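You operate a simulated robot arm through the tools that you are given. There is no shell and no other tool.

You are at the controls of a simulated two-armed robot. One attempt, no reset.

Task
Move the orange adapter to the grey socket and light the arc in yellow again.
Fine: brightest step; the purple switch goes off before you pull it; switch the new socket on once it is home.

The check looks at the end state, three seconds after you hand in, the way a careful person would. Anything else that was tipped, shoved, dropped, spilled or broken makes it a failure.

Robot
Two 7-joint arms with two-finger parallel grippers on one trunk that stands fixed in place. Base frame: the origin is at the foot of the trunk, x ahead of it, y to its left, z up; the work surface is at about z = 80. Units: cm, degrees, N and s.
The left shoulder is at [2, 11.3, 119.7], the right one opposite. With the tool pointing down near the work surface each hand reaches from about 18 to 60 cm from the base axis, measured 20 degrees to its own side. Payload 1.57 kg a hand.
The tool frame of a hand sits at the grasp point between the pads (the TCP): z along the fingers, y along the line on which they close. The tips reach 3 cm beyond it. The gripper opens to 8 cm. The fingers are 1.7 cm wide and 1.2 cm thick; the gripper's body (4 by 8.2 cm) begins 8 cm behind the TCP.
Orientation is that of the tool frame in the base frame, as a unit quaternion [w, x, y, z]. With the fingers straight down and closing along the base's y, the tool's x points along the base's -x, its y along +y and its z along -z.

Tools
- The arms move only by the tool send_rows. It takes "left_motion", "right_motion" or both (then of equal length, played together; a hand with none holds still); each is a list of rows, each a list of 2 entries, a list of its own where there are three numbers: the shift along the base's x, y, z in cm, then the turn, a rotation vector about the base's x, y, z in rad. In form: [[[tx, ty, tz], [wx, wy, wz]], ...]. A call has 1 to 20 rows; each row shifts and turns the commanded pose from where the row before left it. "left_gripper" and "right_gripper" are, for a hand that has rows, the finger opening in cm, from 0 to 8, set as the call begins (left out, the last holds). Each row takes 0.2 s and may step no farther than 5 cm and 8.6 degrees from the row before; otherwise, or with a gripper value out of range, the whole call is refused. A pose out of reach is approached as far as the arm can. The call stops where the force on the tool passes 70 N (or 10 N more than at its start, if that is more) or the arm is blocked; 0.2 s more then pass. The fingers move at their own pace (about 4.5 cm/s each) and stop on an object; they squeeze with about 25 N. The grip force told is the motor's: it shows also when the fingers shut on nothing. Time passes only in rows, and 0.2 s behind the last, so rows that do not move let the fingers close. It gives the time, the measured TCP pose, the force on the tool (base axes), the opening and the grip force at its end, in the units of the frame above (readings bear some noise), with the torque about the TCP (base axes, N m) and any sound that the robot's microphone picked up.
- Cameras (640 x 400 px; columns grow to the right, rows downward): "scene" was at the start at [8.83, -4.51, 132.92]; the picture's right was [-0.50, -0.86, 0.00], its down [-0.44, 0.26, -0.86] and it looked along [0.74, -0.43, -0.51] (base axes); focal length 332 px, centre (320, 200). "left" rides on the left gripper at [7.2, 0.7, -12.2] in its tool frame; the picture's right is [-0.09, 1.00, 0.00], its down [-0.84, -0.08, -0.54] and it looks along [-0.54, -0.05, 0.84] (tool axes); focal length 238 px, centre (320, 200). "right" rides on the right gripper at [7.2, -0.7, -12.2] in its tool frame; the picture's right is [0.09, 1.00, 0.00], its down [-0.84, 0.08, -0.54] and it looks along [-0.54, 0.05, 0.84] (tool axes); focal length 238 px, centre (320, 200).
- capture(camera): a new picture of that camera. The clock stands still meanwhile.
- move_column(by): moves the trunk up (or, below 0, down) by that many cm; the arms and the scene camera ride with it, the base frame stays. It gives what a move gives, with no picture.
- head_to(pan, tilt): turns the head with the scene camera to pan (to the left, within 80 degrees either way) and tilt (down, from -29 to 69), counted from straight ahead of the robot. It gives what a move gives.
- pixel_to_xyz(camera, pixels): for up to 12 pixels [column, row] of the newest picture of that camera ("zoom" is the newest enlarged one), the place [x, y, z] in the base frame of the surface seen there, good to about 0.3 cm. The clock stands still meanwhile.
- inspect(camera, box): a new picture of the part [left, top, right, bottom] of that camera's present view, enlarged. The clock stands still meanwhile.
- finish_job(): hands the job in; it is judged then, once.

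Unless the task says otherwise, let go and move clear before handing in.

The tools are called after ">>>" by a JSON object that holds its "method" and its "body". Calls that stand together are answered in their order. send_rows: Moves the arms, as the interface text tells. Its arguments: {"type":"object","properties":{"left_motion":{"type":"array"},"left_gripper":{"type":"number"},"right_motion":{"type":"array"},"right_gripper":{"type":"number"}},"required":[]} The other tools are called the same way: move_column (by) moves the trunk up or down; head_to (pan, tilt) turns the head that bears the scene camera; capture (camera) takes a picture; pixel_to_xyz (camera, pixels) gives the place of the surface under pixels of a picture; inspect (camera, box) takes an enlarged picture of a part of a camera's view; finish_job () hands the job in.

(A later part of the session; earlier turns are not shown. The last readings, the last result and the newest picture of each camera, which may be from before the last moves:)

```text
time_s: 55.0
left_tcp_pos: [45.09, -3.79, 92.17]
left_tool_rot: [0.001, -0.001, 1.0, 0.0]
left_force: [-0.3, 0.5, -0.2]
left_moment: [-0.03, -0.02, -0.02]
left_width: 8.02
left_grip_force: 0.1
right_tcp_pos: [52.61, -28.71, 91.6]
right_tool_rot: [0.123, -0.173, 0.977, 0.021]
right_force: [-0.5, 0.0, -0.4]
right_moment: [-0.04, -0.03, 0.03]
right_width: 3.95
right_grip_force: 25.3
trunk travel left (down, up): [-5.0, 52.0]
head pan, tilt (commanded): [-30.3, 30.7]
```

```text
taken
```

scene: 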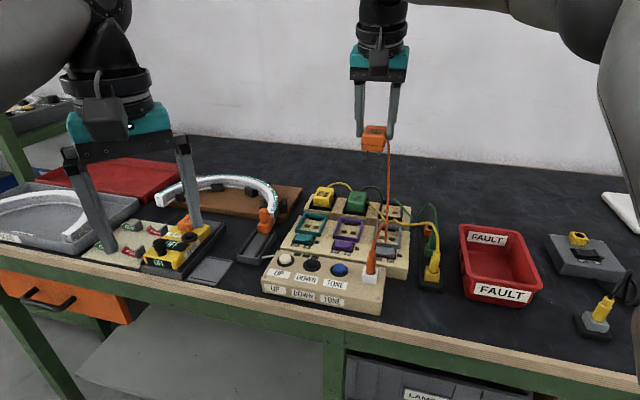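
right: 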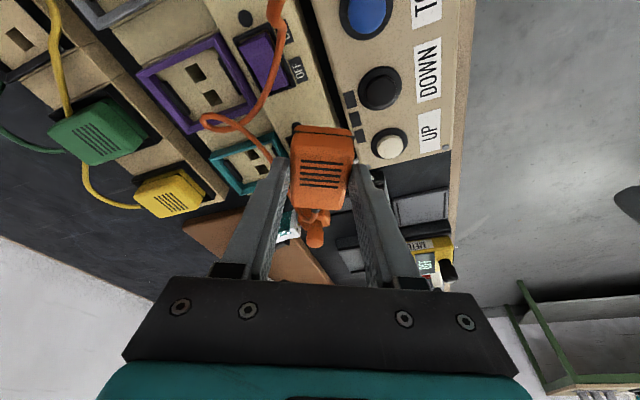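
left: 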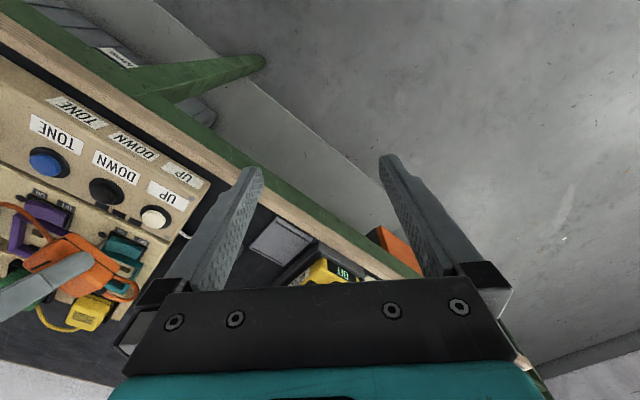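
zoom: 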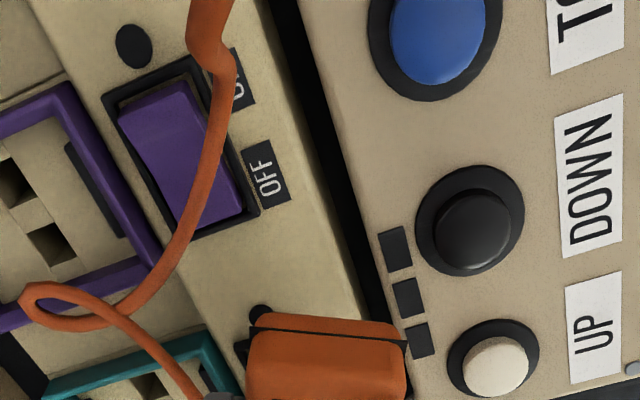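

From the hand camera the cord lies flat on the purple and teal side, with nothing near grey. I'll go slowly back along the sockets toward grey with the cord trailing behind the adapter.

>>> {"method": "send_rows", "body": {"right_motion": [[[0, -0.6, 0], [0, 0, 0]], [[0, -0.7, 0], [0, 0, 0]], [[0, -0.7, 0], [0, 0, 0]], [[0, -0.7, 0], [0, 0, 0]], [[0, -0.7, 0], [0, 0, 0]], [[0, -0.7, 0], [0, 0, 0]], [[0, -0.7, 0], [0, 0, 0]], [[0, -0.7, 0], [0, 0, 0]], [[0, -0.7, 0], [0, 0, 0]], [[0, -0.7, 0], [0, 0, 0]], [[0, 0, 0], [0, 0, 0]]]}}

>>> {"method": "inspect", "body": {"camera": "scene", "box": [260, 70, 440, 230]}}

>>> {"method": "capture", "body": {"camera": "right"}}

```text
time_s: 57.4
left_tcp_pos: [45.04, -3.92, 92.22]
left_tool_rot: [0.0, -0.001, 1.0, 0.001]
left_force: [-0.6, 0.4, 0.3]
left_moment: [0.01, 0.0, 0.01]
left_width: 8.01
left_grip_force: 0.2
right_tcp_pos: [52.51, -35.74, 91.47]
right_tool_rot: [0.125, -0.173, 0.977, 0.022]
right_force: [0.2, 0.1, -1.0]
right_moment: [0.02, 0.01, 0.02]
right_width: 3.94
right_grip_force: 25.0
trunk travel left (down, up): [-5.0, 52.0]
head pan, tilt (commanded): [-30.3, 30.7]
```

```text
2.50 times, centred on (350, 150) of scene
```

zoom: 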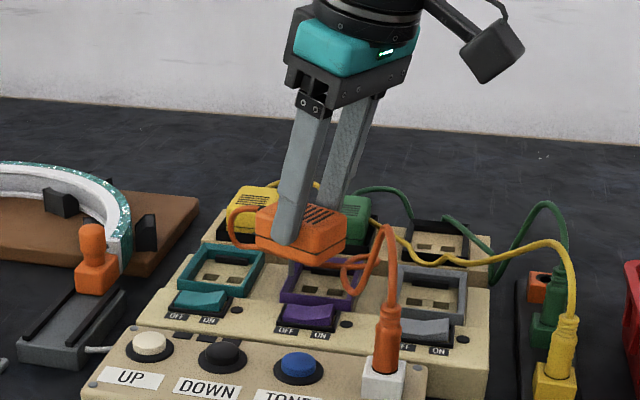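

```text
taken
```

right: 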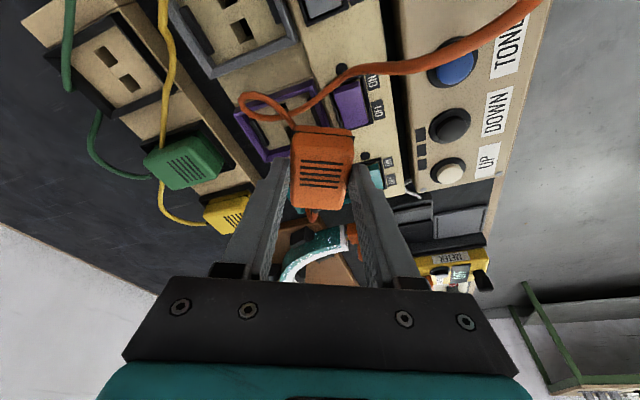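

The slack keeps curling under the adapter to the side it moves toward (hand view (260,95)), so it should come in with the cord ahead of it. Before planning a pass on the far side of grey, I'll measure what stands there.

>>> {"method": "pixel_to_xyz", "body": {"camera": "scene", "pixels": [[444, 222], [444, 212], [443, 190], [433, 182], [446, 168], [442, 152], [425, 195], [415, 175], [400, 175], [438, 205]]}}

>>> {"method": "capture", "body": {"camera": "scene"}}

>>> {"method": "inspect", "body": {"camera": "scene", "box": [310, 110, 470, 230]}}

```text
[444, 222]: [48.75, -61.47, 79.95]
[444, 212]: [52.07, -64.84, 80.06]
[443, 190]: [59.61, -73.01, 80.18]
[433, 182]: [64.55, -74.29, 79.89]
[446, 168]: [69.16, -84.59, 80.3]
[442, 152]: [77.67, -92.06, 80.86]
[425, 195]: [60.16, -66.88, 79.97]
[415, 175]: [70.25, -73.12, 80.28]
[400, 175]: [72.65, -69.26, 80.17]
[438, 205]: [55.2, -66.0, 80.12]
```

```text
taken
```

scene: 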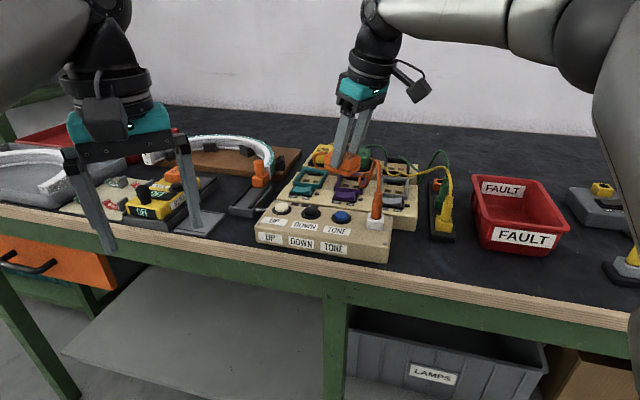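

```text
3.33 times, centred on (390, 170) of scene
```

zoom: 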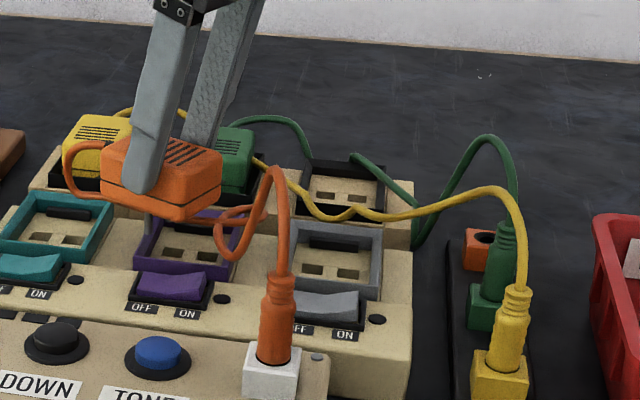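

The fresh zoom shows the power strip with green and yellow plugs beyond grey. I'll measure those and the loop of orange cord in this picture.

>>> {"method": "pixel_to_xyz", "body": {"camera": "zoom", "pixels": [[505, 340], [498, 375], [503, 240], [480, 315], [478, 250], [505, 195], [487, 140], [418, 210], [350, 212], [412, 260], [455, 300], [440, 195]]}}

>>> {"method": "pixel_to_xyz", "body": {"camera": "zoom", "pixels": [[75, 165], [80, 195], [222, 215], [255, 210], [240, 222], [230, 255], [255, 210], [273, 172], [282, 230], [275, 320], [160, 190], [150, 225]]}}

```text
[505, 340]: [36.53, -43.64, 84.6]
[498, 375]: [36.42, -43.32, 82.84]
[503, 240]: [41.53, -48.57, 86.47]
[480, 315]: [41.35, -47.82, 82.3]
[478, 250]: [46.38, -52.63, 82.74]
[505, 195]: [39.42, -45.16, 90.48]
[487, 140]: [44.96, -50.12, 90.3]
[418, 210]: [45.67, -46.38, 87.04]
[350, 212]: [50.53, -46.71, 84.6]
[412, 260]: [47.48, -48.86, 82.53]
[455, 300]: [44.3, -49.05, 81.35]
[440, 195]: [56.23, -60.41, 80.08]
```

```text
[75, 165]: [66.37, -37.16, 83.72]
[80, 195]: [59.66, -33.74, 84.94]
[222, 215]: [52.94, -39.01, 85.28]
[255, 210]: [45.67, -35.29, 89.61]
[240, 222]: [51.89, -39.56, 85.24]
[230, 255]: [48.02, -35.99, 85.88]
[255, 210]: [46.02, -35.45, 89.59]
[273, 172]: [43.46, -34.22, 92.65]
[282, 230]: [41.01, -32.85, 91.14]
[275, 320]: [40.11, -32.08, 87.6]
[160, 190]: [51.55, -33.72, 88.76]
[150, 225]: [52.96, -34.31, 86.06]
```

The yellow cord runs at z≈87 just beyond grey (45.7,-46.4), so I must stay high there. I'll raise until the orange cord hangs free, go over to the far side of grey high up, and come down toward grey so the slack is pushed to the purple side.

>>> {"method": "move_column", "body": {"by": 9}}

>>> {"method": "move_column", "body": {"by": 8}}

>>> {"method": "send_rows", "body": {"right_motion": [[[-0.6, -0.9, 0], [0, 0, 0.06]], [[-0.6, -0.9, 0], [0, 0, 0.06]], [[-0.6, -0.9, 0], [0, 0, 0.06]], [[-0.6, -0.9, 0], [0, 0, 0.06]], [[-0.6, -0.9, 0], [0, 0, 0.06]], [[-0.6, -0.9, 0], [0, 0, 0.06]], [[-0.6, -0.9, 0], [0, 0, 0.06]], [[-0.6, -0.9, 0], [0, 0, 0]], [[-0.6, -0.9, 0], [0, 0, 0]], [[-0.6, -0.9, 0], [0, 0, 0]], [[-0.4, -0.6, 0], [0, 0, 0]], [[0, 0, 0], [0, 0, 0]], [[0, 0, 0], [0, 0, 0]]]}}

>>> {"method": "inspect", "body": {"camera": "scene", "box": [280, 90, 460, 270]}}

>>> {"method": "capture", "body": {"camera": "right"}}

```text
time_s: 58.6
left_tcp_pos: [45.05, -3.89, 101.21]
left_tool_rot: [0.0, -0.001, 1.0, 0.0]
left_force: [0.6, 0.1, -0.8]
left_moment: [0.0, 0.05, -0.01]
left_width: 8.04
left_grip_force: 0.1
right_tcp_pos: [52.56, -35.65, 100.5]
right_tool_rot: [0.123, -0.173, 0.977, 0.023]
right_force: [-0.6, -0.2, -0.4]
right_moment: [-0.02, -0.01, 0.0]
right_width: 3.91
right_grip_force: 24.9
trunk travel left (down, up): [-14.0, 43.0]
head pan, tilt (commanded): [-30.3, 30.7]
```

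```text
time_s: 59.8
left_tcp_pos: [45.08, -3.9, 109.21]
left_tool_rot: [0.0, -0.002, 1.0, -0.001]
left_force: [-0.4, -0.6, -0.7]
left_moment: [0.0, 0.01, 0.02]
left_width: 8.0
left_grip_force: 0.0
right_tcp_pos: [52.75, -35.56, 108.44]
right_tool_rot: [0.123, -0.173, 0.977, 0.022]
right_force: [0.1, 0.5, -1.0]
right_moment: [-0.01, 0.01, 0.02]
right_width: 3.95
right_grip_force: 24.8
trunk travel left (down, up): [-22.0, 35.0]
head pan, tilt (commanded): [-30.3, 30.7]
```

```text
time_s: 62.6
left_tcp_pos: [45.07, -3.84, 109.19]
left_tool_rot: [0.0, -0.001, 1.0, 0.0]
left_force: [0.2, 0.5, -0.2]
left_moment: [0.01, -0.03, 0.02]
left_width: 8.0
left_grip_force: 0.0
right_tcp_pos: [46.19, -45.18, 108.45]
right_tool_rot: [0.116, -0.373, 0.919, 0.047]
right_force: [0.6, -0.5, -0.5]
right_moment: [-0.02, 0.01, 0.01]
right_width: 3.95
right_grip_force: 25.0
trunk travel left (down, up): [-22.0, 35.0]
head pan, tilt (commanded): [-30.3, 30.7]
```

```text
2.22 times, centred on (370, 180) of scene
```

zoom: 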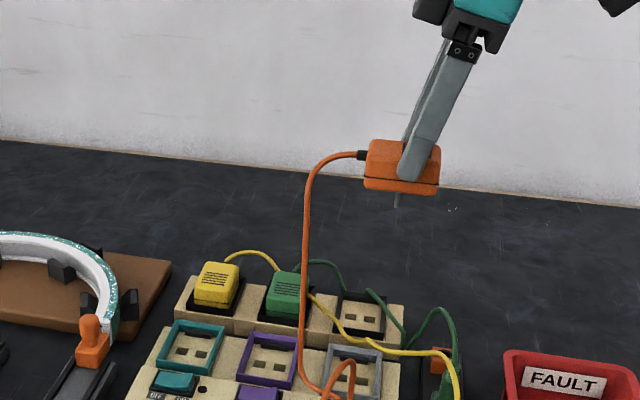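

```text
taken
```

right: 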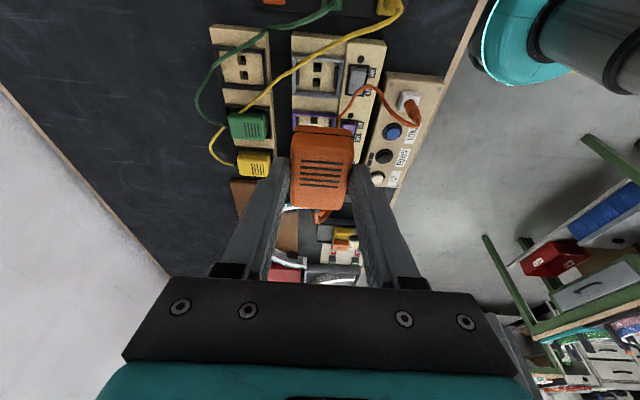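

The adapter now faces its cord exit to the purple side and the cord drops between purple and grey (zoom (305,300)). I'll lower straight down in stages and watch the slack.

>>> {"method": "move_column", "body": {"by": -7}}

>>> {"method": "inspect", "body": {"camera": "scene", "box": [280, 90, 460, 270]}}

>>> {"method": "capture", "body": {"camera": "right"}}

```text
time_s: 63.7
left_tcp_pos: [45.1, -3.73, 102.17]
left_tool_rot: [0.0, -0.001, 1.0, 0.0]
left_force: [-0.7, -0.5, 0.6]
left_moment: [-0.02, 0.0, 0.01]
left_width: 7.99
left_grip_force: 0.0
right_tcp_pos: [46.17, -45.28, 101.44]
right_tool_rot: [0.116, -0.374, 0.919, 0.047]
right_force: [-1.1, 0.0, -1.4]
right_moment: [-0.03, 0.02, 0.01]
right_width: 3.91
right_grip_force: 24.9
trunk travel left (down, up): [-15.0, 42.0]
head pan, tilt (commanded): [-30.3, 30.7]
```

```text
2.22 times, centred on (370, 180) of scene
```

zoom: 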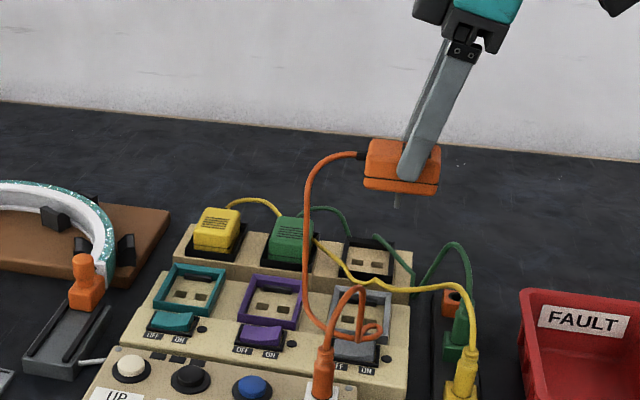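

```text
taken
```

right: 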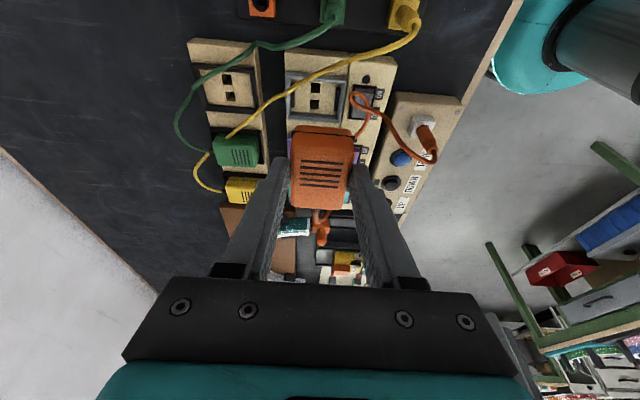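

The slack is curling over the grey switch, just in front of the socket (zoom (370,330)). I'll bring the adapter forward over the switch row so the slack gathers in front, then go down and slide back into line at low height.

>>> {"method": "send_rows", "body": {"right_motion": [[[-0.6, 0.6, 0], [0, 0, 0]], [[-0.6, 0.6, 0], [0, 0, 0]], [[-0.6, 0.6, 0], [0, 0, 0]], [[-0.6, 0.6, 0], [0, 0, 0]], [[-0.6, 0.6, 0], [0, 0, 0]], [[-0.3, 0.3, 0], [0, 0, 0]], [[0, 0, 0], [0, 0, 0]], [[0, 0, 0], [0, 0, 0]]]}}

>>> {"method": "move_column", "body": {"by": -5}}

>>> {"method": "inspect", "body": {"camera": "scene", "box": [280, 80, 460, 240]}}

>>> {"method": "capture", "body": {"camera": "right"}}

```text
time_s: 65.5
left_tcp_pos: [45.08, -3.88, 102.15]
left_tool_rot: [0.0, -0.001, 1.0, 0.001]
left_force: [-0.7, 0.2, 0.3]
left_moment: [0.01, 0.03, 0.01]
left_width: 8.03
left_grip_force: 0.1
right_tcp_pos: [42.84, -42.01, 101.5]
right_tool_rot: [0.116, -0.373, 0.919, 0.046]
right_force: [0.5, 0.1, -1.2]
right_moment: [0.0, 0.01, -0.04]
right_width: 3.95
right_grip_force: 25.5
trunk travel left (down, up): [-15.0, 42.0]
head pan, tilt (commanded): [-30.3, 30.7]
```

```text
time_s: 66.4
left_tcp_pos: [45.07, -3.86, 97.28]
left_tool_rot: [0.0, -0.001, 1.0, 0.0]
left_force: [-0.3, -0.6, -0.4]
left_moment: [0.03, -0.04, -0.01]
left_width: 7.99
left_grip_force: 0.2
right_tcp_pos: [42.87, -41.99, 96.49]
right_tool_rot: [0.115, -0.374, 0.919, 0.047]
right_force: [-0.4, 0.3, -1.2]
right_moment: [-0.04, 0.02, 0.0]
right_width: 3.93
right_grip_force: 24.6
trunk travel left (down, up): [-10.0, 47.0]
head pan, tilt (commanded): [-30.3, 30.7]
```

```text
2.50 times, centred on (370, 160) of scene
```

zoom: 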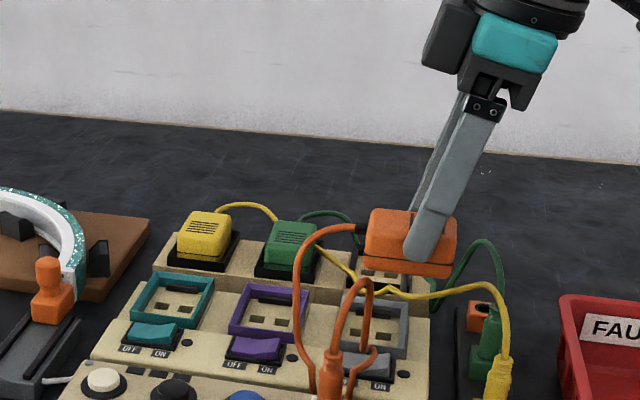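

```text
taken
```

right: 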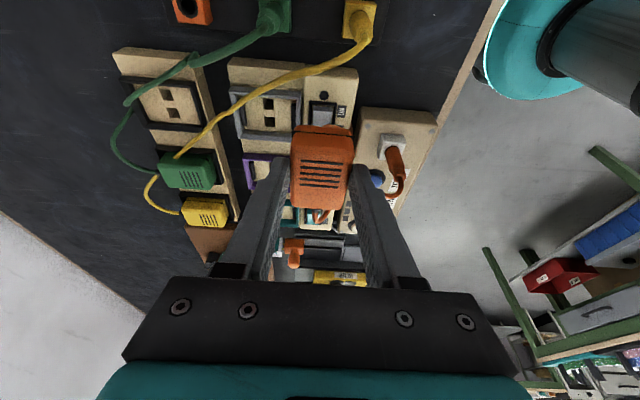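

The slack now sits around the plug and grey switch, in front of the socket. I'll slide back into line over the grey socket while descending to just above the frame.

>>> {"method": "send_rows", "body": {"right_motion": [[[0.5, -0.2, -0.5], [0, 0, 0]], [[0.5, -0.2, -0.5], [0, 0, 0]], [[0.5, -0.2, -0.5], [0, 0, 0]], [[0.5, -0.2, -0.5], [0, 0, 0]], [[0.5, -0.2, -0.5], [0, 0, 0]], [[0.5, -0.15, -0.5], [0, 0, 0]], [[0.5, -0.15, -0.5], [0, 0, 0]], [[0.5, -0.15, -0.5], [0, 0, 0]], [[0.5, -0.15, -0.4], [0, 0, 0]], [[0.5, -0.15, -0.3], [0, 0, 0]], [[0, 0, 0], [0, 0, 0]]]}}

>>> {"method": "inspect", "body": {"camera": "scene", "box": [290, 80, 450, 240]}}

>>> {"method": "capture", "body": {"camera": "right"}}

```text
time_s: 68.8
left_tcp_pos: [45.09, -3.89, 97.26]
left_tool_rot: [0.0, -0.001, 1.0, 0.0]
left_force: [-0.5, 1.1, -0.1]
left_moment: [-0.02, 0.05, -0.04]
left_width: 8.01
left_grip_force: 0.1
right_tcp_pos: [47.79, -43.62, 91.62]
right_tool_rot: [0.116, -0.373, 0.919, 0.048]
right_force: [0.7, 0.4, -0.2]
right_moment: [-0.01, 0.01, 0.01]
right_width: 3.91
right_grip_force: 25.0
trunk travel left (down, up): [-10.0, 47.0]
head pan, tilt (commanded): [-30.3, 30.7]
```

```text
2.50 times, centred on (370, 160) of scene
```

zoom: 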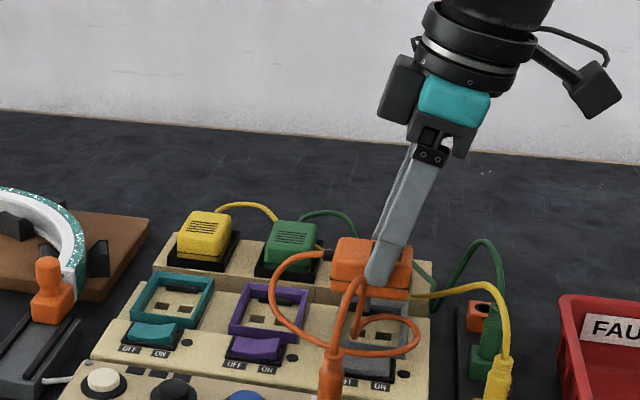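

```text
taken
```

right: 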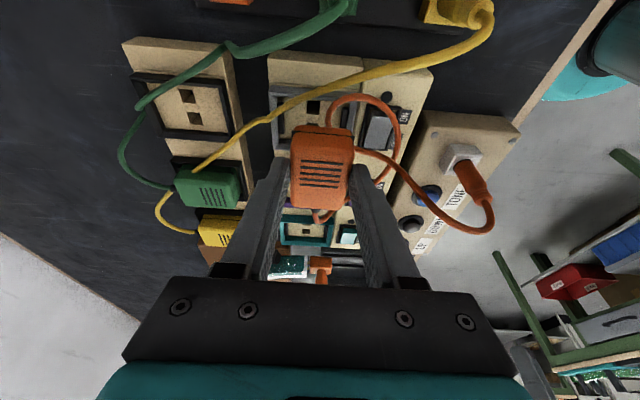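

The adapter hovers over grey with the slack coiled mostly over the switch in front. I'll turn it back to its seating angle about its own centre, which also takes up slack around the purple side.

>>> {"method": "send_rows", "body": {"right_motion": [[[0, 0.08, 0], [0, 0, -0.1414]], [[0, 0.08, 0], [0, 0, -0.1414]], [[0, 0.08, 0], [0, 0, -0.1414]], [[0, 0.08, 0], [0, 0, -0.1414]], [[0, 0.08, 0], [0, 0, -0.1414]], [[0, 0.08, 0], [0, 0, -0.1414]], [[0, 0.07, 0], [0, 0, -0.1414]], [[0, 0.07, 0], [0, 0, -0.1414]], [[0.05, 0.07, 0], [0, 0, -0.1414]], [[0.05, 0.06, 0], [0, 0, -0.1414]], [[0.05, 0, 0], [0, 0, -0.1414]], [[0, 0, 0], [0, 0, 0]], [[0, 0, 0], [0, 0, 0]]]}}

>>> {"method": "inspect", "body": {"camera": "scene", "box": [290, 80, 450, 240]}}

>>> {"method": "capture", "body": {"camera": "right"}}

```text
time_s: 71.6
left_tcp_pos: [45.07, -3.89, 97.22]
left_tool_rot: [0.0, 0.0, 1.0, 0.0]
left_force: [-0.4, 0.3, 0.6]
left_moment: [-0.02, 0.02, 0.02]
left_width: 8.0
left_grip_force: 0.0
right_tcp_pos: [48.05, -42.86, 91.69]
right_tool_rot: [0.115, 0.379, 0.917, -0.047]
right_force: [-0.1, 0.0, -1.1]
right_moment: [-0.01, 0.0, 0.01]
right_width: 3.95
right_grip_force: 24.9
trunk travel left (down, up): [-10.0, 47.0]
head pan, tilt (commanded): [-30.3, 30.7]
```

```text
2.50 times, centred on (370, 160) of scene
```

zoom: 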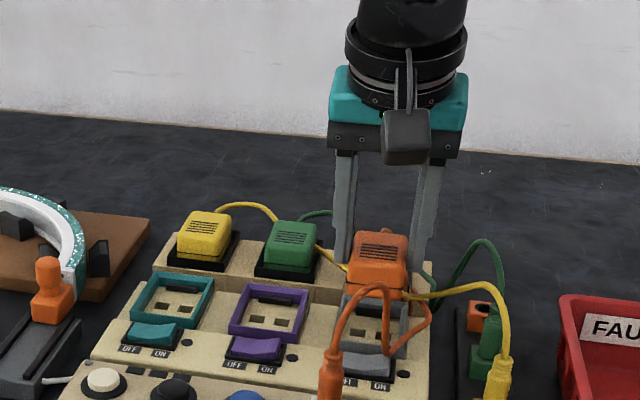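

```text
taken
```

right: 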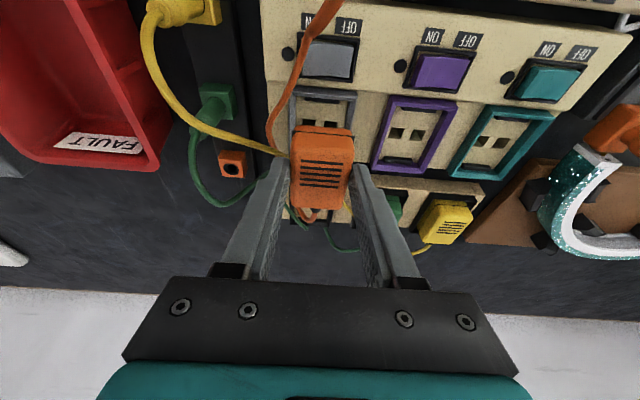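

The cord has swung round to the far (e1+) side of grey, at hand view (270,120)–(285,155), and the socket interior looks clear. I'll zoom in to verify.

>>> {"method": "inspect", "body": {"camera": "right", "box": [230, 50, 390, 180]}}

>>> {"method": "inspect", "body": {"camera": "scene", "box": [350, 160, 430, 220]}}

```text
3.08 times, centred on (310, 115) of right
```

zoom: 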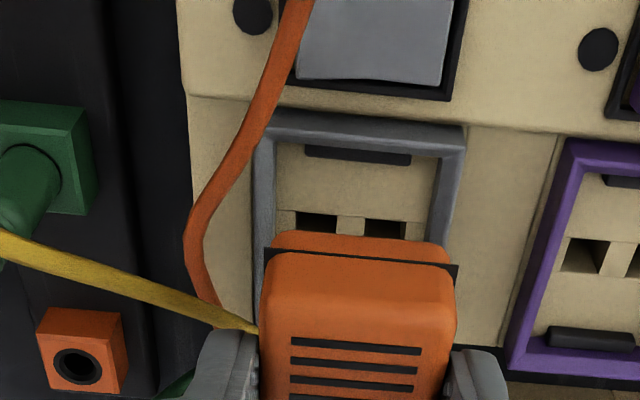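

```text
6.67 times, centred on (390, 190) of scene
```

zoom: 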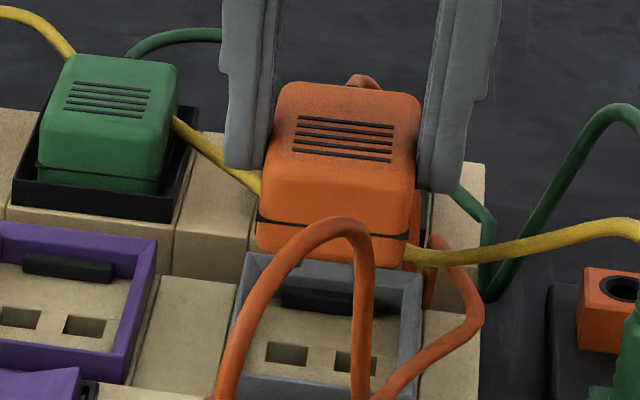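

The zooms show the grey interior clear: the orange cord passes outside its far wall and behind, and the yellow one skirts the back corner. I'll take a few steady readings to fix the exact position before lowering.

>>> {"method": "send_rows", "body": {"right_motion": [[[0, 0, 0], [0, 0, 0]]]}}

>>> {"method": "send_rows", "body": {"right_motion": [[[0, 0, 0], [0, 0, 0]]]}}

>>> {"method": "send_rows", "body": {"right_motion": [[[0, 0, 0], [0, 0, 0]]]}}

>>> {"method": "send_rows", "body": {"right_motion": [[[0, 0, 0], [0, 0, 0]]]}}

>>> {"method": "inspect", "body": {"camera": "right", "box": [230, 60, 390, 160]}}

>>> {"method": "pixel_to_xyz", "body": {"camera": "zoom", "pixels": [[300, 300], [420, 310], [272, 330], [448, 340], [290, 255], [440, 265], [265, 110], [460, 125], [360, 330], [280, 350], [440, 360], [360, 280]]}}

```text
time_s: 72.0
left_tcp_pos: [45.07, -3.91, 97.23]
left_tool_rot: [0.0, 0.0, 1.0, 0.0]
left_force: [0.0, 0.1, -0.5]
left_moment: [0.02, 0.0, 0.0]
left_width: 7.98
left_grip_force: 0.0
right_tcp_pos: [48.0, -42.9, 91.84]
right_tool_rot: [0.115, 0.379, 0.917, -0.048]
right_force: [0.5, 0.5, -0.4]
right_moment: [-0.03, 0.01, -0.04]
right_width: 3.95
right_grip_force: 24.6
trunk travel left (down, up): [-10.0, 47.0]
head pan, tilt (commanded): [-30.3, 30.7]
```

```text
time_s: 72.4
left_tcp_pos: [45.07, -3.8, 97.31]
left_tool_rot: [0.0, -0.002, 1.0, 0.001]
left_force: [0.4, 1.0, -0.7]
left_moment: [0.0, -0.01, -0.01]
left_width: 7.99
left_grip_force: 0.0
right_tcp_pos: [48.0, -42.88, 91.74]
right_tool_rot: [0.114, 0.378, 0.917, -0.048]
right_force: [-0.2, -0.9, -1.0]
right_moment: [0.04, 0.0, 0.01]
right_width: 3.9
right_grip_force: 24.7
trunk travel left (down, up): [-10.0, 47.0]
head pan, tilt (commanded): [-30.3, 30.7]
```

```text
time_s: 72.8
left_tcp_pos: [45.0, -3.83, 97.29]
left_tool_rot: [0.001, 0.0, 1.0, 0.0]
left_force: [0.0, 0.7, -0.3]
left_moment: [0.02, -0.04, 0.01]
left_width: 8.0
left_grip_force: 0.1
right_tcp_pos: [48.01, -42.98, 91.82]
right_tool_rot: [0.115, 0.379, 0.917, -0.047]
right_force: [-1.0, 0.4, -0.8]
right_moment: [0.0, 0.0, -0.02]
right_width: 3.96
right_grip_force: 25.5
trunk travel left (down, up): [-10.0, 47.0]
head pan, tilt (commanded): [-30.3, 30.7]
```

```text
time_s: 73.2
left_tcp_pos: [44.97, -3.89, 97.33]
left_tool_rot: [0.001, -0.001, 1.0, 0.0]
left_force: [-0.4, 0.2, -0.4]
left_moment: [0.0, -0.04, 0.02]
left_width: 8.0
left_grip_force: 0.1
right_tcp_pos: [48.13, -42.85, 91.83]
right_tool_rot: [0.115, 0.378, 0.917, -0.048]
right_force: [0.0, 0.1, -1.8]
right_moment: [0.02, 0.01, -0.01]
right_width: 3.91
right_grip_force: 25.4
trunk travel left (down, up): [-10.0, 47.0]
head pan, tilt (commanded): [-30.3, 30.7]
```

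```text
4.00 times, centred on (310, 110) of right
```

zoom: 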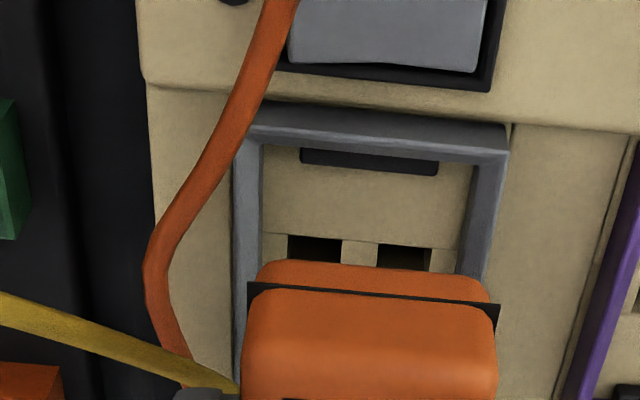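

```text
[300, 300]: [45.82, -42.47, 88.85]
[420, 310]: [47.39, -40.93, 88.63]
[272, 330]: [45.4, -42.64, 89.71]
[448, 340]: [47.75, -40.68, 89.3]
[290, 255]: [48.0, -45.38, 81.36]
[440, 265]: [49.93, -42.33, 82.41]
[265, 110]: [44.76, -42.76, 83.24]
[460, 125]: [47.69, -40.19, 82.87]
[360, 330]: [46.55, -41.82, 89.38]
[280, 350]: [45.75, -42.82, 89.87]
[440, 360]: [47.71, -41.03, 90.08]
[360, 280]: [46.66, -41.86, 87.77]
```

Averaged, the hand is at (48.04,-42.89), 0.13 cm from the computed seating line. I'll correct that and lower until the prongs are near the slots.

>>> {"method": "send_rows", "body": {"right_motion": [[[0.12, -0.05, -0.3], [0, 0, 0]], [[0, 0, -0.3], [0, 0, 0]], [[0, 0, -0.3], [0, 0, 0]], [[0, 0, -0.3], [0, 0, 0]], [[0, 0, -0.3], [0, 0, 0]], [[0, 0, 0], [0, 0, 0]]]}}

>>> {"method": "inspect", "body": {"camera": "scene", "box": [350, 160, 430, 220]}}

>>> {"method": "inspect", "body": {"camera": "right", "box": [230, 60, 390, 160]}}

```text
time_s: 74.6
left_tcp_pos: [45.08, -3.99, 97.12]
left_tool_rot: [-0.001, 0.0, 1.0, 0.0]
left_force: [-0.5, -0.1, 0.2]
left_moment: [0.0, 0.0, -0.01]
left_width: 8.01
left_grip_force: 0.0
right_tcp_pos: [48.03, -42.82, 90.18]
right_tool_rot: [0.115, 0.379, 0.917, -0.047]
right_force: [0.0, 0.1, -0.8]
right_moment: [0.0, 0.03, 0.03]
right_width: 3.94
right_grip_force: 25.0
trunk travel left (down, up): [-10.0, 47.0]
head pan, tilt (commanded): [-30.3, 30.7]
```

```text
6.67 times, centred on (390, 190) of scene
```

zoom: 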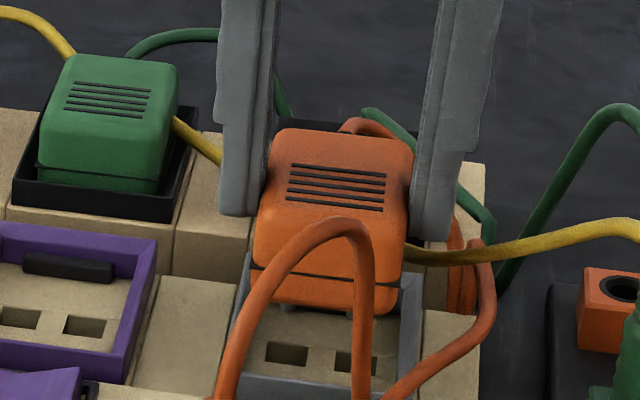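

```text
4.00 times, centred on (310, 110) of right
```

zoom: 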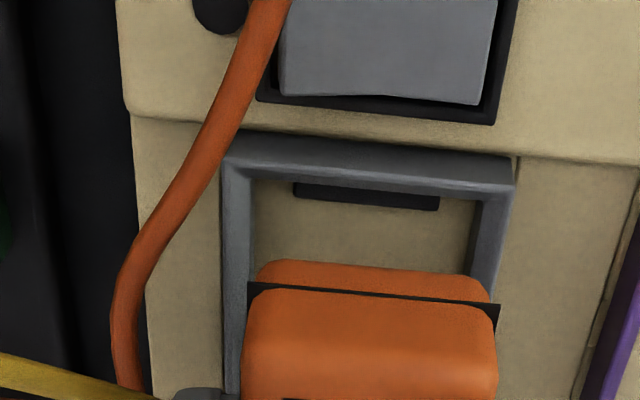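

The prongs hang just over the slots (scene zoom (330,310)) and both cords are outside the frame. I'll continue down gently, reading forces.

>>> {"method": "send_rows", "body": {"right_motion": [[[0, 0, -0.2], [0, 0, 0]], [[0, 0, -0.2], [0, 0, 0]], [[0, 0, 0], [0, 0, 0]]]}}

>>> {"method": "send_rows", "body": {"right_motion": [[[0, 0, -0.2], [0, 0, 0]], [[0, 0, -0.2], [0, 0, 0]], [[0, 0, 0], [0, 0, 0]]]}}

>>> {"method": "inspect", "body": {"camera": "scene", "box": [350, 160, 430, 220]}}

>>> {"method": "inspect", "body": {"camera": "right", "box": [230, 60, 390, 160]}}

```text
time_s: 75.4
left_tcp_pos: [45.14, -3.74, 97.34]
left_tool_rot: [-0.001, 0.0, 1.0, 0.0]
left_force: [-0.3, -0.4, -0.2]
left_moment: [0.02, -0.01, 0.01]
left_width: 8.01
left_grip_force: 0.1
right_tcp_pos: [48.19, -42.85, 89.84]
right_tool_rot: [0.115, 0.38, 0.917, -0.047]
right_force: [-0.4, 1.2, 0.4]
right_moment: [0.02, -0.01, -0.01]
right_width: 3.95
right_grip_force: 25.4
trunk travel left (down, up): [-10.0, 47.0]
head pan, tilt (commanded): [-30.3, 30.7]
```

```text
time_s: 76.2
left_tcp_pos: [45.05, -3.86, 97.28]
left_tool_rot: [0.0, -0.001, 1.0, 0.0]
left_force: [1.2, -0.1, 0.2]
left_moment: [-0.03, 0.02, 0.02]
left_width: 8.02
left_grip_force: 0.1
right_tcp_pos: [48.14, -42.93, 89.45]
right_tool_rot: [0.116, 0.379, 0.917, -0.048]
right_force: [0.2, -0.1, -1.5]
right_moment: [-0.01, 0.01, -0.01]
right_width: 3.93
right_grip_force: 24.7
trunk travel left (down, up): [-10.0, 47.0]
head pan, tilt (commanded): [-30.3, 30.7]
```

```text
6.67 times, centred on (390, 190) of scene
```

zoom: 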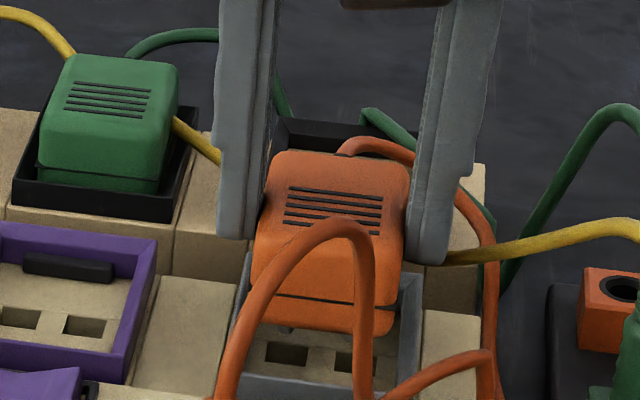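

```text
4.00 times, centred on (310, 110) of right
```

zoom: 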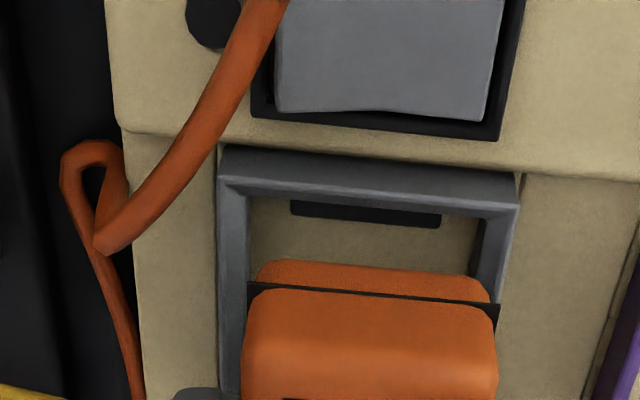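

The force stays near zero at z 89.45, and the average position (48.16,-42.89) matches the target. I'll continue down.

>>> {"method": "send_rows", "body": {"right_motion": [[[0, 0, -0.15], [0, 0, 0]], [[0, 0, -0.15], [0, 0, 0]], [[0, 0, -0.15], [0, 0, 0]], [[0, 0, 0], [0, 0, 0]]]}}

>>> {"method": "send_rows", "body": {"right_motion": [[[0, 0, -0.15], [0, 0, 0]], [[0, 0, -0.15], [0, 0, 0]], [[0, 0, -0.15], [0, 0, 0]], [[0, 0, 0], [0, 0, 0]]]}}

>>> {"method": "inspect", "body": {"camera": "scene", "box": [350, 160, 430, 220]}}

>>> {"method": "inspect", "body": {"camera": "right", "box": [230, 60, 390, 160]}}

```text
time_s: 77.2
left_tcp_pos: [45.15, -3.82, 97.12]
left_tool_rot: [0.0, 0.0, 1.0, 0.0]
left_force: [-1.0, -0.3, 0.2]
left_moment: [-0.02, -0.03, -0.02]
left_width: 8.0
left_grip_force: 0.1
right_tcp_pos: [48.08, -42.92, 89.05]
right_tool_rot: [0.115, 0.379, 0.917, -0.048]
right_force: [0.2, -0.2, -1.5]
right_moment: [-0.02, -0.01, -0.03]
right_width: 3.93
right_grip_force: 24.7
trunk travel left (down, up): [-10.0, 47.0]
head pan, tilt (commanded): [-30.3, 30.7]
```

```text
time_s: 78.2
left_tcp_pos: [45.08, -3.82, 97.25]
left_tool_rot: [0.0, -0.001, 1.0, 0.0]
left_force: [0.1, 0.4, 0.0]
left_moment: [-0.01, 0.04, 0.01]
left_width: 7.98
left_grip_force: 0.1
right_tcp_pos: [48.08, -43.0, 88.61]
right_tool_rot: [0.114, 0.378, 0.917, -0.047]
right_force: [0.3, -0.3, -1.4]
right_moment: [0.0, 0.01, 0.04]
right_width: 3.95
right_grip_force: 25.2
trunk travel left (down, up): [-10.0, 47.0]
head pan, tilt (commanded): [-30.3, 30.7]
```

```text
6.67 times, centred on (390, 190) of scene
```

zoom: 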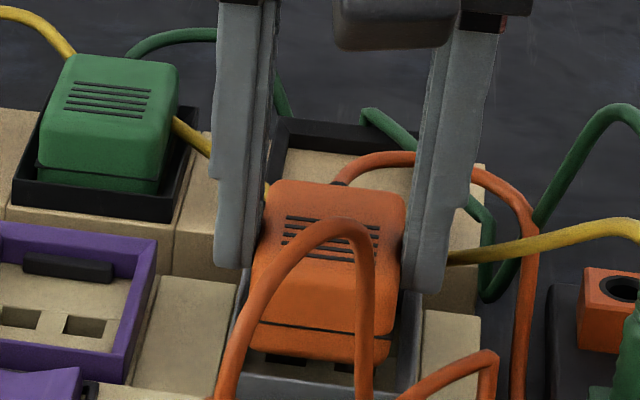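

```text
4.00 times, centred on (310, 110) of right
```

zoom: 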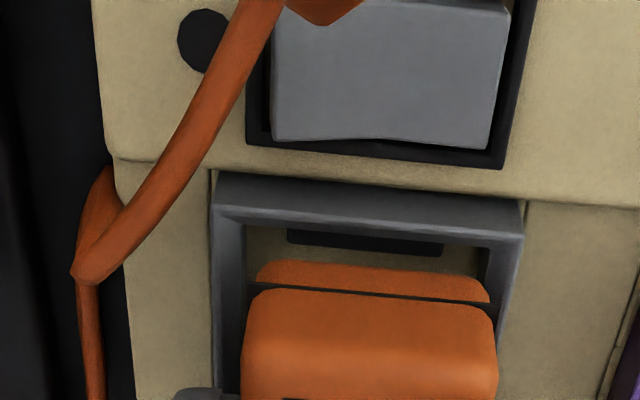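

The body is entering the grey frame without resistance. I'll keep lowering slowly through the prong engagement.

>>> {"method": "send_rows", "body": {"right_motion": [[[0, 0, -0.1], [0, 0, 0]], [[0, 0, -0.1], [0, 0, 0]], [[0, 0, -0.1], [0, 0, 0]], [[0, 0, 0], [0, 0, 0]]]}}

>>> {"method": "send_rows", "body": {"right_motion": [[[0, 0, -0.1], [0, 0, 0]], [[0, 0, -0.1], [0, 0, 0]], [[0, 0, -0.1], [0, 0, 0]], [[0, 0, 0], [0, 0, 0]]]}}

>>> {"method": "send_rows", "body": {"right_motion": [[[0, 0, -0.1], [0, 0, 0]], [[0, 0, -0.1], [0, 0, 0]], [[0, 0, -0.1], [0, 0, 0]], [[0, 0, 0], [0, 0, 0]]]}}

>>> {"method": "inspect", "body": {"camera": "scene", "box": [350, 160, 430, 220]}}

```text
time_s: 79.2
left_tcp_pos: [45.0, -3.79, 97.25]
left_tool_rot: [0.0, -0.002, 1.0, 0.0]
left_force: [-0.3, 0.7, 0.5]
left_moment: [0.01, 0.0, -0.03]
left_width: 7.97
left_grip_force: 0.1
right_tcp_pos: [47.93, -42.88, 88.23]
right_tool_rot: [0.116, 0.379, 0.917, -0.048]
right_force: [0.5, 0.5, -0.5]
right_moment: [-0.02, 0.04, -0.01]
right_width: 3.94
right_grip_force: 24.4
trunk travel left (down, up): [-10.0, 47.0]
head pan, tilt (commanded): [-30.3, 30.7]
```

```text
time_s: 80.2
left_tcp_pos: [45.04, -3.91, 97.11]
left_tool_rot: [0.0, -0.001, 1.0, 0.0]
left_force: [-0.4, -0.3, 0.0]
left_moment: [0.01, -0.01, 0.01]
left_width: 8.02
left_grip_force: 0.0
right_tcp_pos: [48.15, -42.99, 87.87]
right_tool_rot: [0.115, 0.379, 0.917, -0.048]
right_force: [-0.4, -0.6, -1.1]
right_moment: [0.03, 0.03, -0.02]
right_width: 3.91
right_grip_force: 25.0
trunk travel left (down, up): [-10.0, 47.0]
head pan, tilt (commanded): [-30.3, 30.7]
```

```text
time_s: 81.2
left_tcp_pos: [45.05, -3.87, 97.19]
left_tool_rot: [0.0, -0.001, 1.0, -0.001]
left_force: [1.2, 0.0, 0.2]
left_moment: [-0.01, 0.03, -0.02]
left_width: 8.0
left_grip_force: 0.0
right_tcp_pos: [48.1, -42.91, 87.59]
right_tool_rot: [0.115, 0.378, 0.917, -0.048]
right_force: [-0.7, -0.3, -0.5]
right_moment: [-0.02, 0.03, -0.07]
right_width: 3.92
right_grip_force: 25.4
trunk travel left (down, up): [-10.0, 47.0]
head pan, tilt (commanded): [-30.3, 30.7]
```

```text
6.67 times, centred on (390, 190) of scene
```

zoom: 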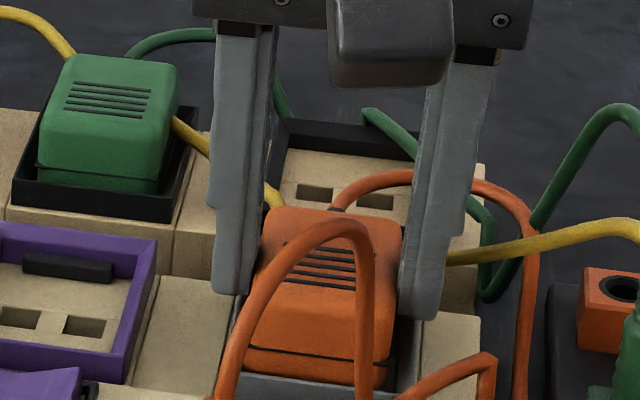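

Still no resistance at z 87.6, so the prongs are entering the slots. I'll go down the last 0.7 cm in 0.1 steps, watching for contact.

>>> {"method": "send_rows", "body": {"right_motion": [[[0, 0, -0.1], [0, 0, 0]], [[0, 0, -0.1], [0, 0, 0]], [[0, 0, -0.1], [0, 0, 0]], [[0, 0, 0], [0, 0, 0]]]}}

>>> {"method": "send_rows", "body": {"right_motion": [[[0, 0, -0.1], [0, 0, 0]], [[0, 0, -0.1], [0, 0, 0]], [[0, 0, 0], [0, 0, 0]]]}}

>>> {"method": "send_rows", "body": {"right_motion": [[[0, 0, -0.1], [0, 0, 0]], [[0, 0, -0.1], [0, 0, 0]], [[0, 0, 0], [0, 0, 0]]]}}

>>> {"method": "inspect", "body": {"camera": "scene", "box": [350, 160, 430, 220]}}

>>> {"method": "inspect", "body": {"camera": "right", "box": [230, 60, 390, 160]}}

```text
time_s: 82.2
left_tcp_pos: [45.01, -3.81, 96.97]
left_tool_rot: [0.0, -0.001, 1.0, 0.0]
left_force: [-0.7, 0.8, -0.6]
left_moment: [0.01, 0.02, -0.02]
left_width: 8.02
left_grip_force: 0.1
right_tcp_pos: [48.0, -43.02, 87.3]
right_tool_rot: [0.115, 0.379, 0.917, -0.047]
right_force: [-0.5, -1.0, -1.2]
right_moment: [-0.07, 0.02, -0.06]
right_width: 3.94
right_grip_force: 24.6
trunk travel left (down, up): [-10.0, 47.0]
head pan, tilt (commanded): [-30.3, 30.7]
```

```text
time_s: 83.0
left_tcp_pos: [45.09, -3.81, 97.21]
left_tool_rot: [0.0, 0.0, 1.0, 0.0]
left_force: [0.3, -0.1, -0.4]
left_moment: [-0.01, -0.01, 0.02]
left_width: 7.99
left_grip_force: 0.0
right_tcp_pos: [48.09, -42.98, 87.18]
right_tool_rot: [0.114, 0.378, 0.917, -0.048]
right_force: [-2.9, -1.4, -0.5]
right_moment: [-0.06, 0.13, -0.07]
right_width: 3.93
right_grip_force: 24.7
trunk travel left (down, up): [-10.0, 47.0]
head pan, tilt (commanded): [-30.3, 30.7]
```

```text
time_s: 83.8
left_tcp_pos: [44.89, -3.78, 97.33]
left_tool_rot: [0.002, 0.0, 1.0, -0.001]
left_force: [-0.3, -0.4, 0.0]
left_moment: [0.0, -0.02, 0.01]
left_width: 8.01
left_grip_force: 0.0
right_tcp_pos: [48.03, -42.96, 87.21]
right_tool_rot: [0.118, 0.379, 0.917, -0.048]
right_force: [-8.5, -0.5, 13.1]
right_moment: [-0.13, 0.21, -0.1]
right_width: 3.94
right_grip_force: 25.3
trunk travel left (down, up): [-10.0, 47.0]
head pan, tilt (commanded): [-30.3, 30.7]
```

```text
6.67 times, centred on (390, 190) of scene
```

zoom: 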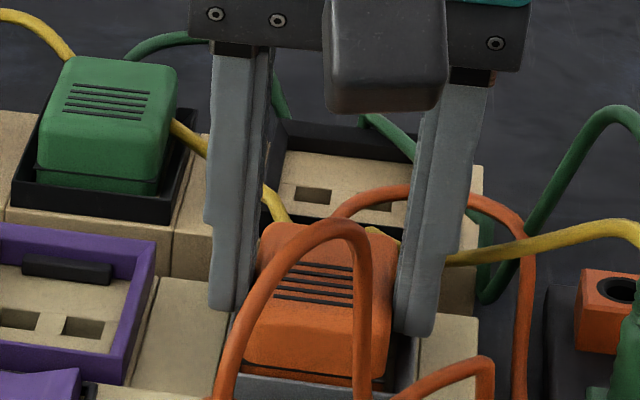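

```text
4.00 times, centred on (310, 110) of right
```

zoom: 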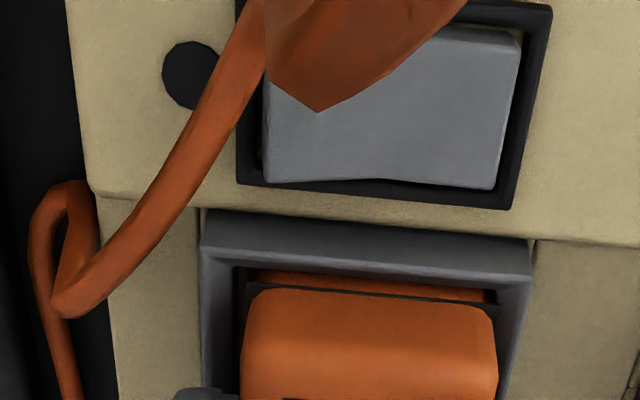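

At z 87.2 there is contact: 13 N up and 8.5 N sideways along -x, so it is nearly home but slightly off. I'll relieve the sideways load by 0.15 cm and press a bit more.

>>> {"method": "send_rows", "body": {"right_motion": [[[-0.15, 0, 0], [0, 0, 0]], [[0, 0, 0], [0, 0, 0]]]}}

>>> {"method": "send_rows", "body": {"right_motion": [[[0, 0, -0.1], [0, 0, 0]], [[0, 0, -0.1], [0, 0, 0]], [[0, 0, 0], [0, 0, 0]]]}}

>>> {"method": "inspect", "body": {"camera": "scene", "box": [350, 160, 430, 220]}}

```text
time_s: 84.4
left_tcp_pos: [45.06, -3.58, 97.2]
left_tool_rot: [0.0, -0.001, 1.0, 0.0]
left_force: [-0.5, 0.4, 0.2]
left_moment: [0.02, 0.01, -0.01]
left_width: 7.97
left_grip_force: 0.1
right_tcp_pos: [47.93, -42.99, 87.14]
right_tool_rot: [0.12, 0.379, 0.917, -0.047]
right_force: [4.9, -4.3, 13.8]
right_moment: [-0.3, -0.26, -0.13]
right_width: 3.94
right_grip_force: 25.1
trunk travel left (down, up): [-10.0, 47.0]
head pan, tilt (commanded): [-30.3, 30.7]
```

```text
time_s: 85.2
left_tcp_pos: [45.02, -3.83, 97.2]
left_tool_rot: [0.0, -0.001, 1.0, 0.0]
left_force: [0.5, 0.0, -0.1]
left_moment: [0.03, 0.03, -0.04]
left_width: 7.97
left_grip_force: 0.0
right_tcp_pos: [47.82, -42.83, 86.94]
right_tool_rot: [0.118, 0.378, 0.917, -0.047]
right_force: [8.6, -1.6, 18.8]
right_moment: [-0.22, -0.33, 0.01]
right_width: 3.93
right_grip_force: 24.9
trunk travel left (down, up): [-10.0, 47.0]
head pan, tilt (commanded): [-30.3, 30.7]
```

```text
6.67 times, centred on (390, 190) of scene
```

zoom: 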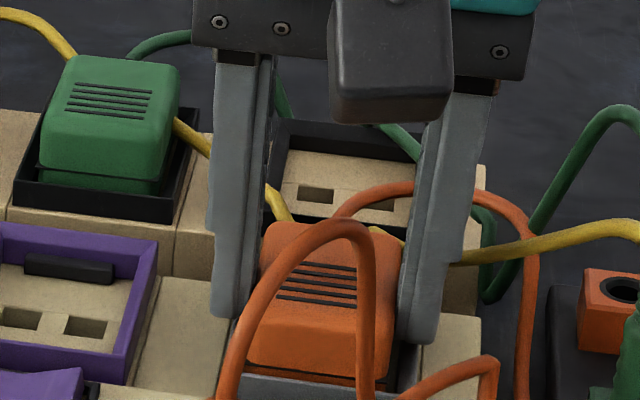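

The hand is at z 86.94 with 19 N resisting; seated height in purple was 86.91. I'll ease the sideways load and measure the adapter top height for comparison (85.4 when seated).

>>> {"method": "send_rows", "body": {"right_motion": [[[0.1, 0, -0.1], [0, 0, 0]], [[0, 0, 0], [0, 0, 0]], [[0, 0, 0], [0, 0, 0]]]}}

>>> {"method": "inspect", "body": {"camera": "scene", "box": [350, 160, 430, 220]}}

>>> {"method": "pixel_to_xyz", "body": {"camera": "zoom", "pixels": [[265, 300], [380, 310], [300, 260], [370, 260], [280, 240], [385, 255], [255, 345], [385, 350], [320, 340], [310, 240]]}}

>>> {"method": "inspect", "body": {"camera": "right", "box": [230, 60, 390, 160]}}

```text
time_s: 86.0
left_tcp_pos: [44.96, -3.63, 97.3]
left_tool_rot: [0.0, -0.001, 1.0, -0.001]
left_force: [-0.3, 0.3, -0.5]
left_moment: [-0.01, -0.02, -0.01]
left_width: 8.0
left_grip_force: 0.0
right_tcp_pos: [47.98, -42.82, 86.87]
right_tool_rot: [0.117, 0.379, 0.917, -0.047]
right_force: [3.9, 2.4, 18.9]
right_moment: [-0.07, -0.19, -0.04]
right_width: 3.92
right_grip_force: 24.7
trunk travel left (down, up): [-10.0, 47.0]
head pan, tilt (commanded): [-30.3, 30.7]
```

```text
6.67 times, centred on (390, 190) of scene
```

zoom: 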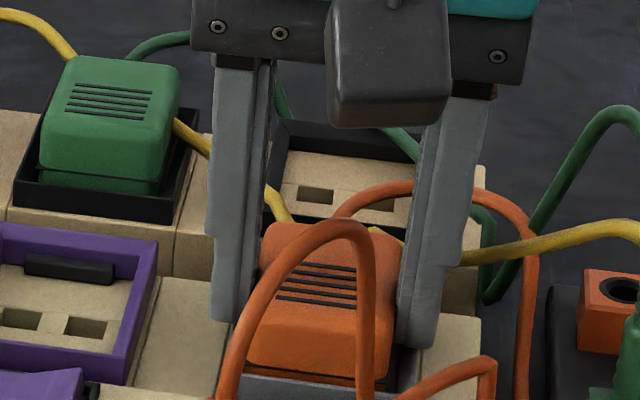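

```text
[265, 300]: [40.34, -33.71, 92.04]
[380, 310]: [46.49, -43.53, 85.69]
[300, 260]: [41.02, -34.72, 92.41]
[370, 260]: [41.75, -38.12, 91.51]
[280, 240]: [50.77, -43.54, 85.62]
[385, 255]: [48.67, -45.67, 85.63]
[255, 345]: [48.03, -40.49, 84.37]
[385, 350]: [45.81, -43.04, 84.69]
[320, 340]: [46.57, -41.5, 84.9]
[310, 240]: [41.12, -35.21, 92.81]
```

```text
4.00 times, centred on (310, 110) of right
```

zoom: 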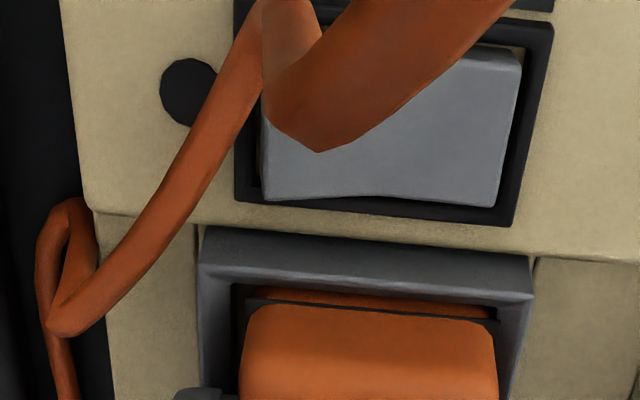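

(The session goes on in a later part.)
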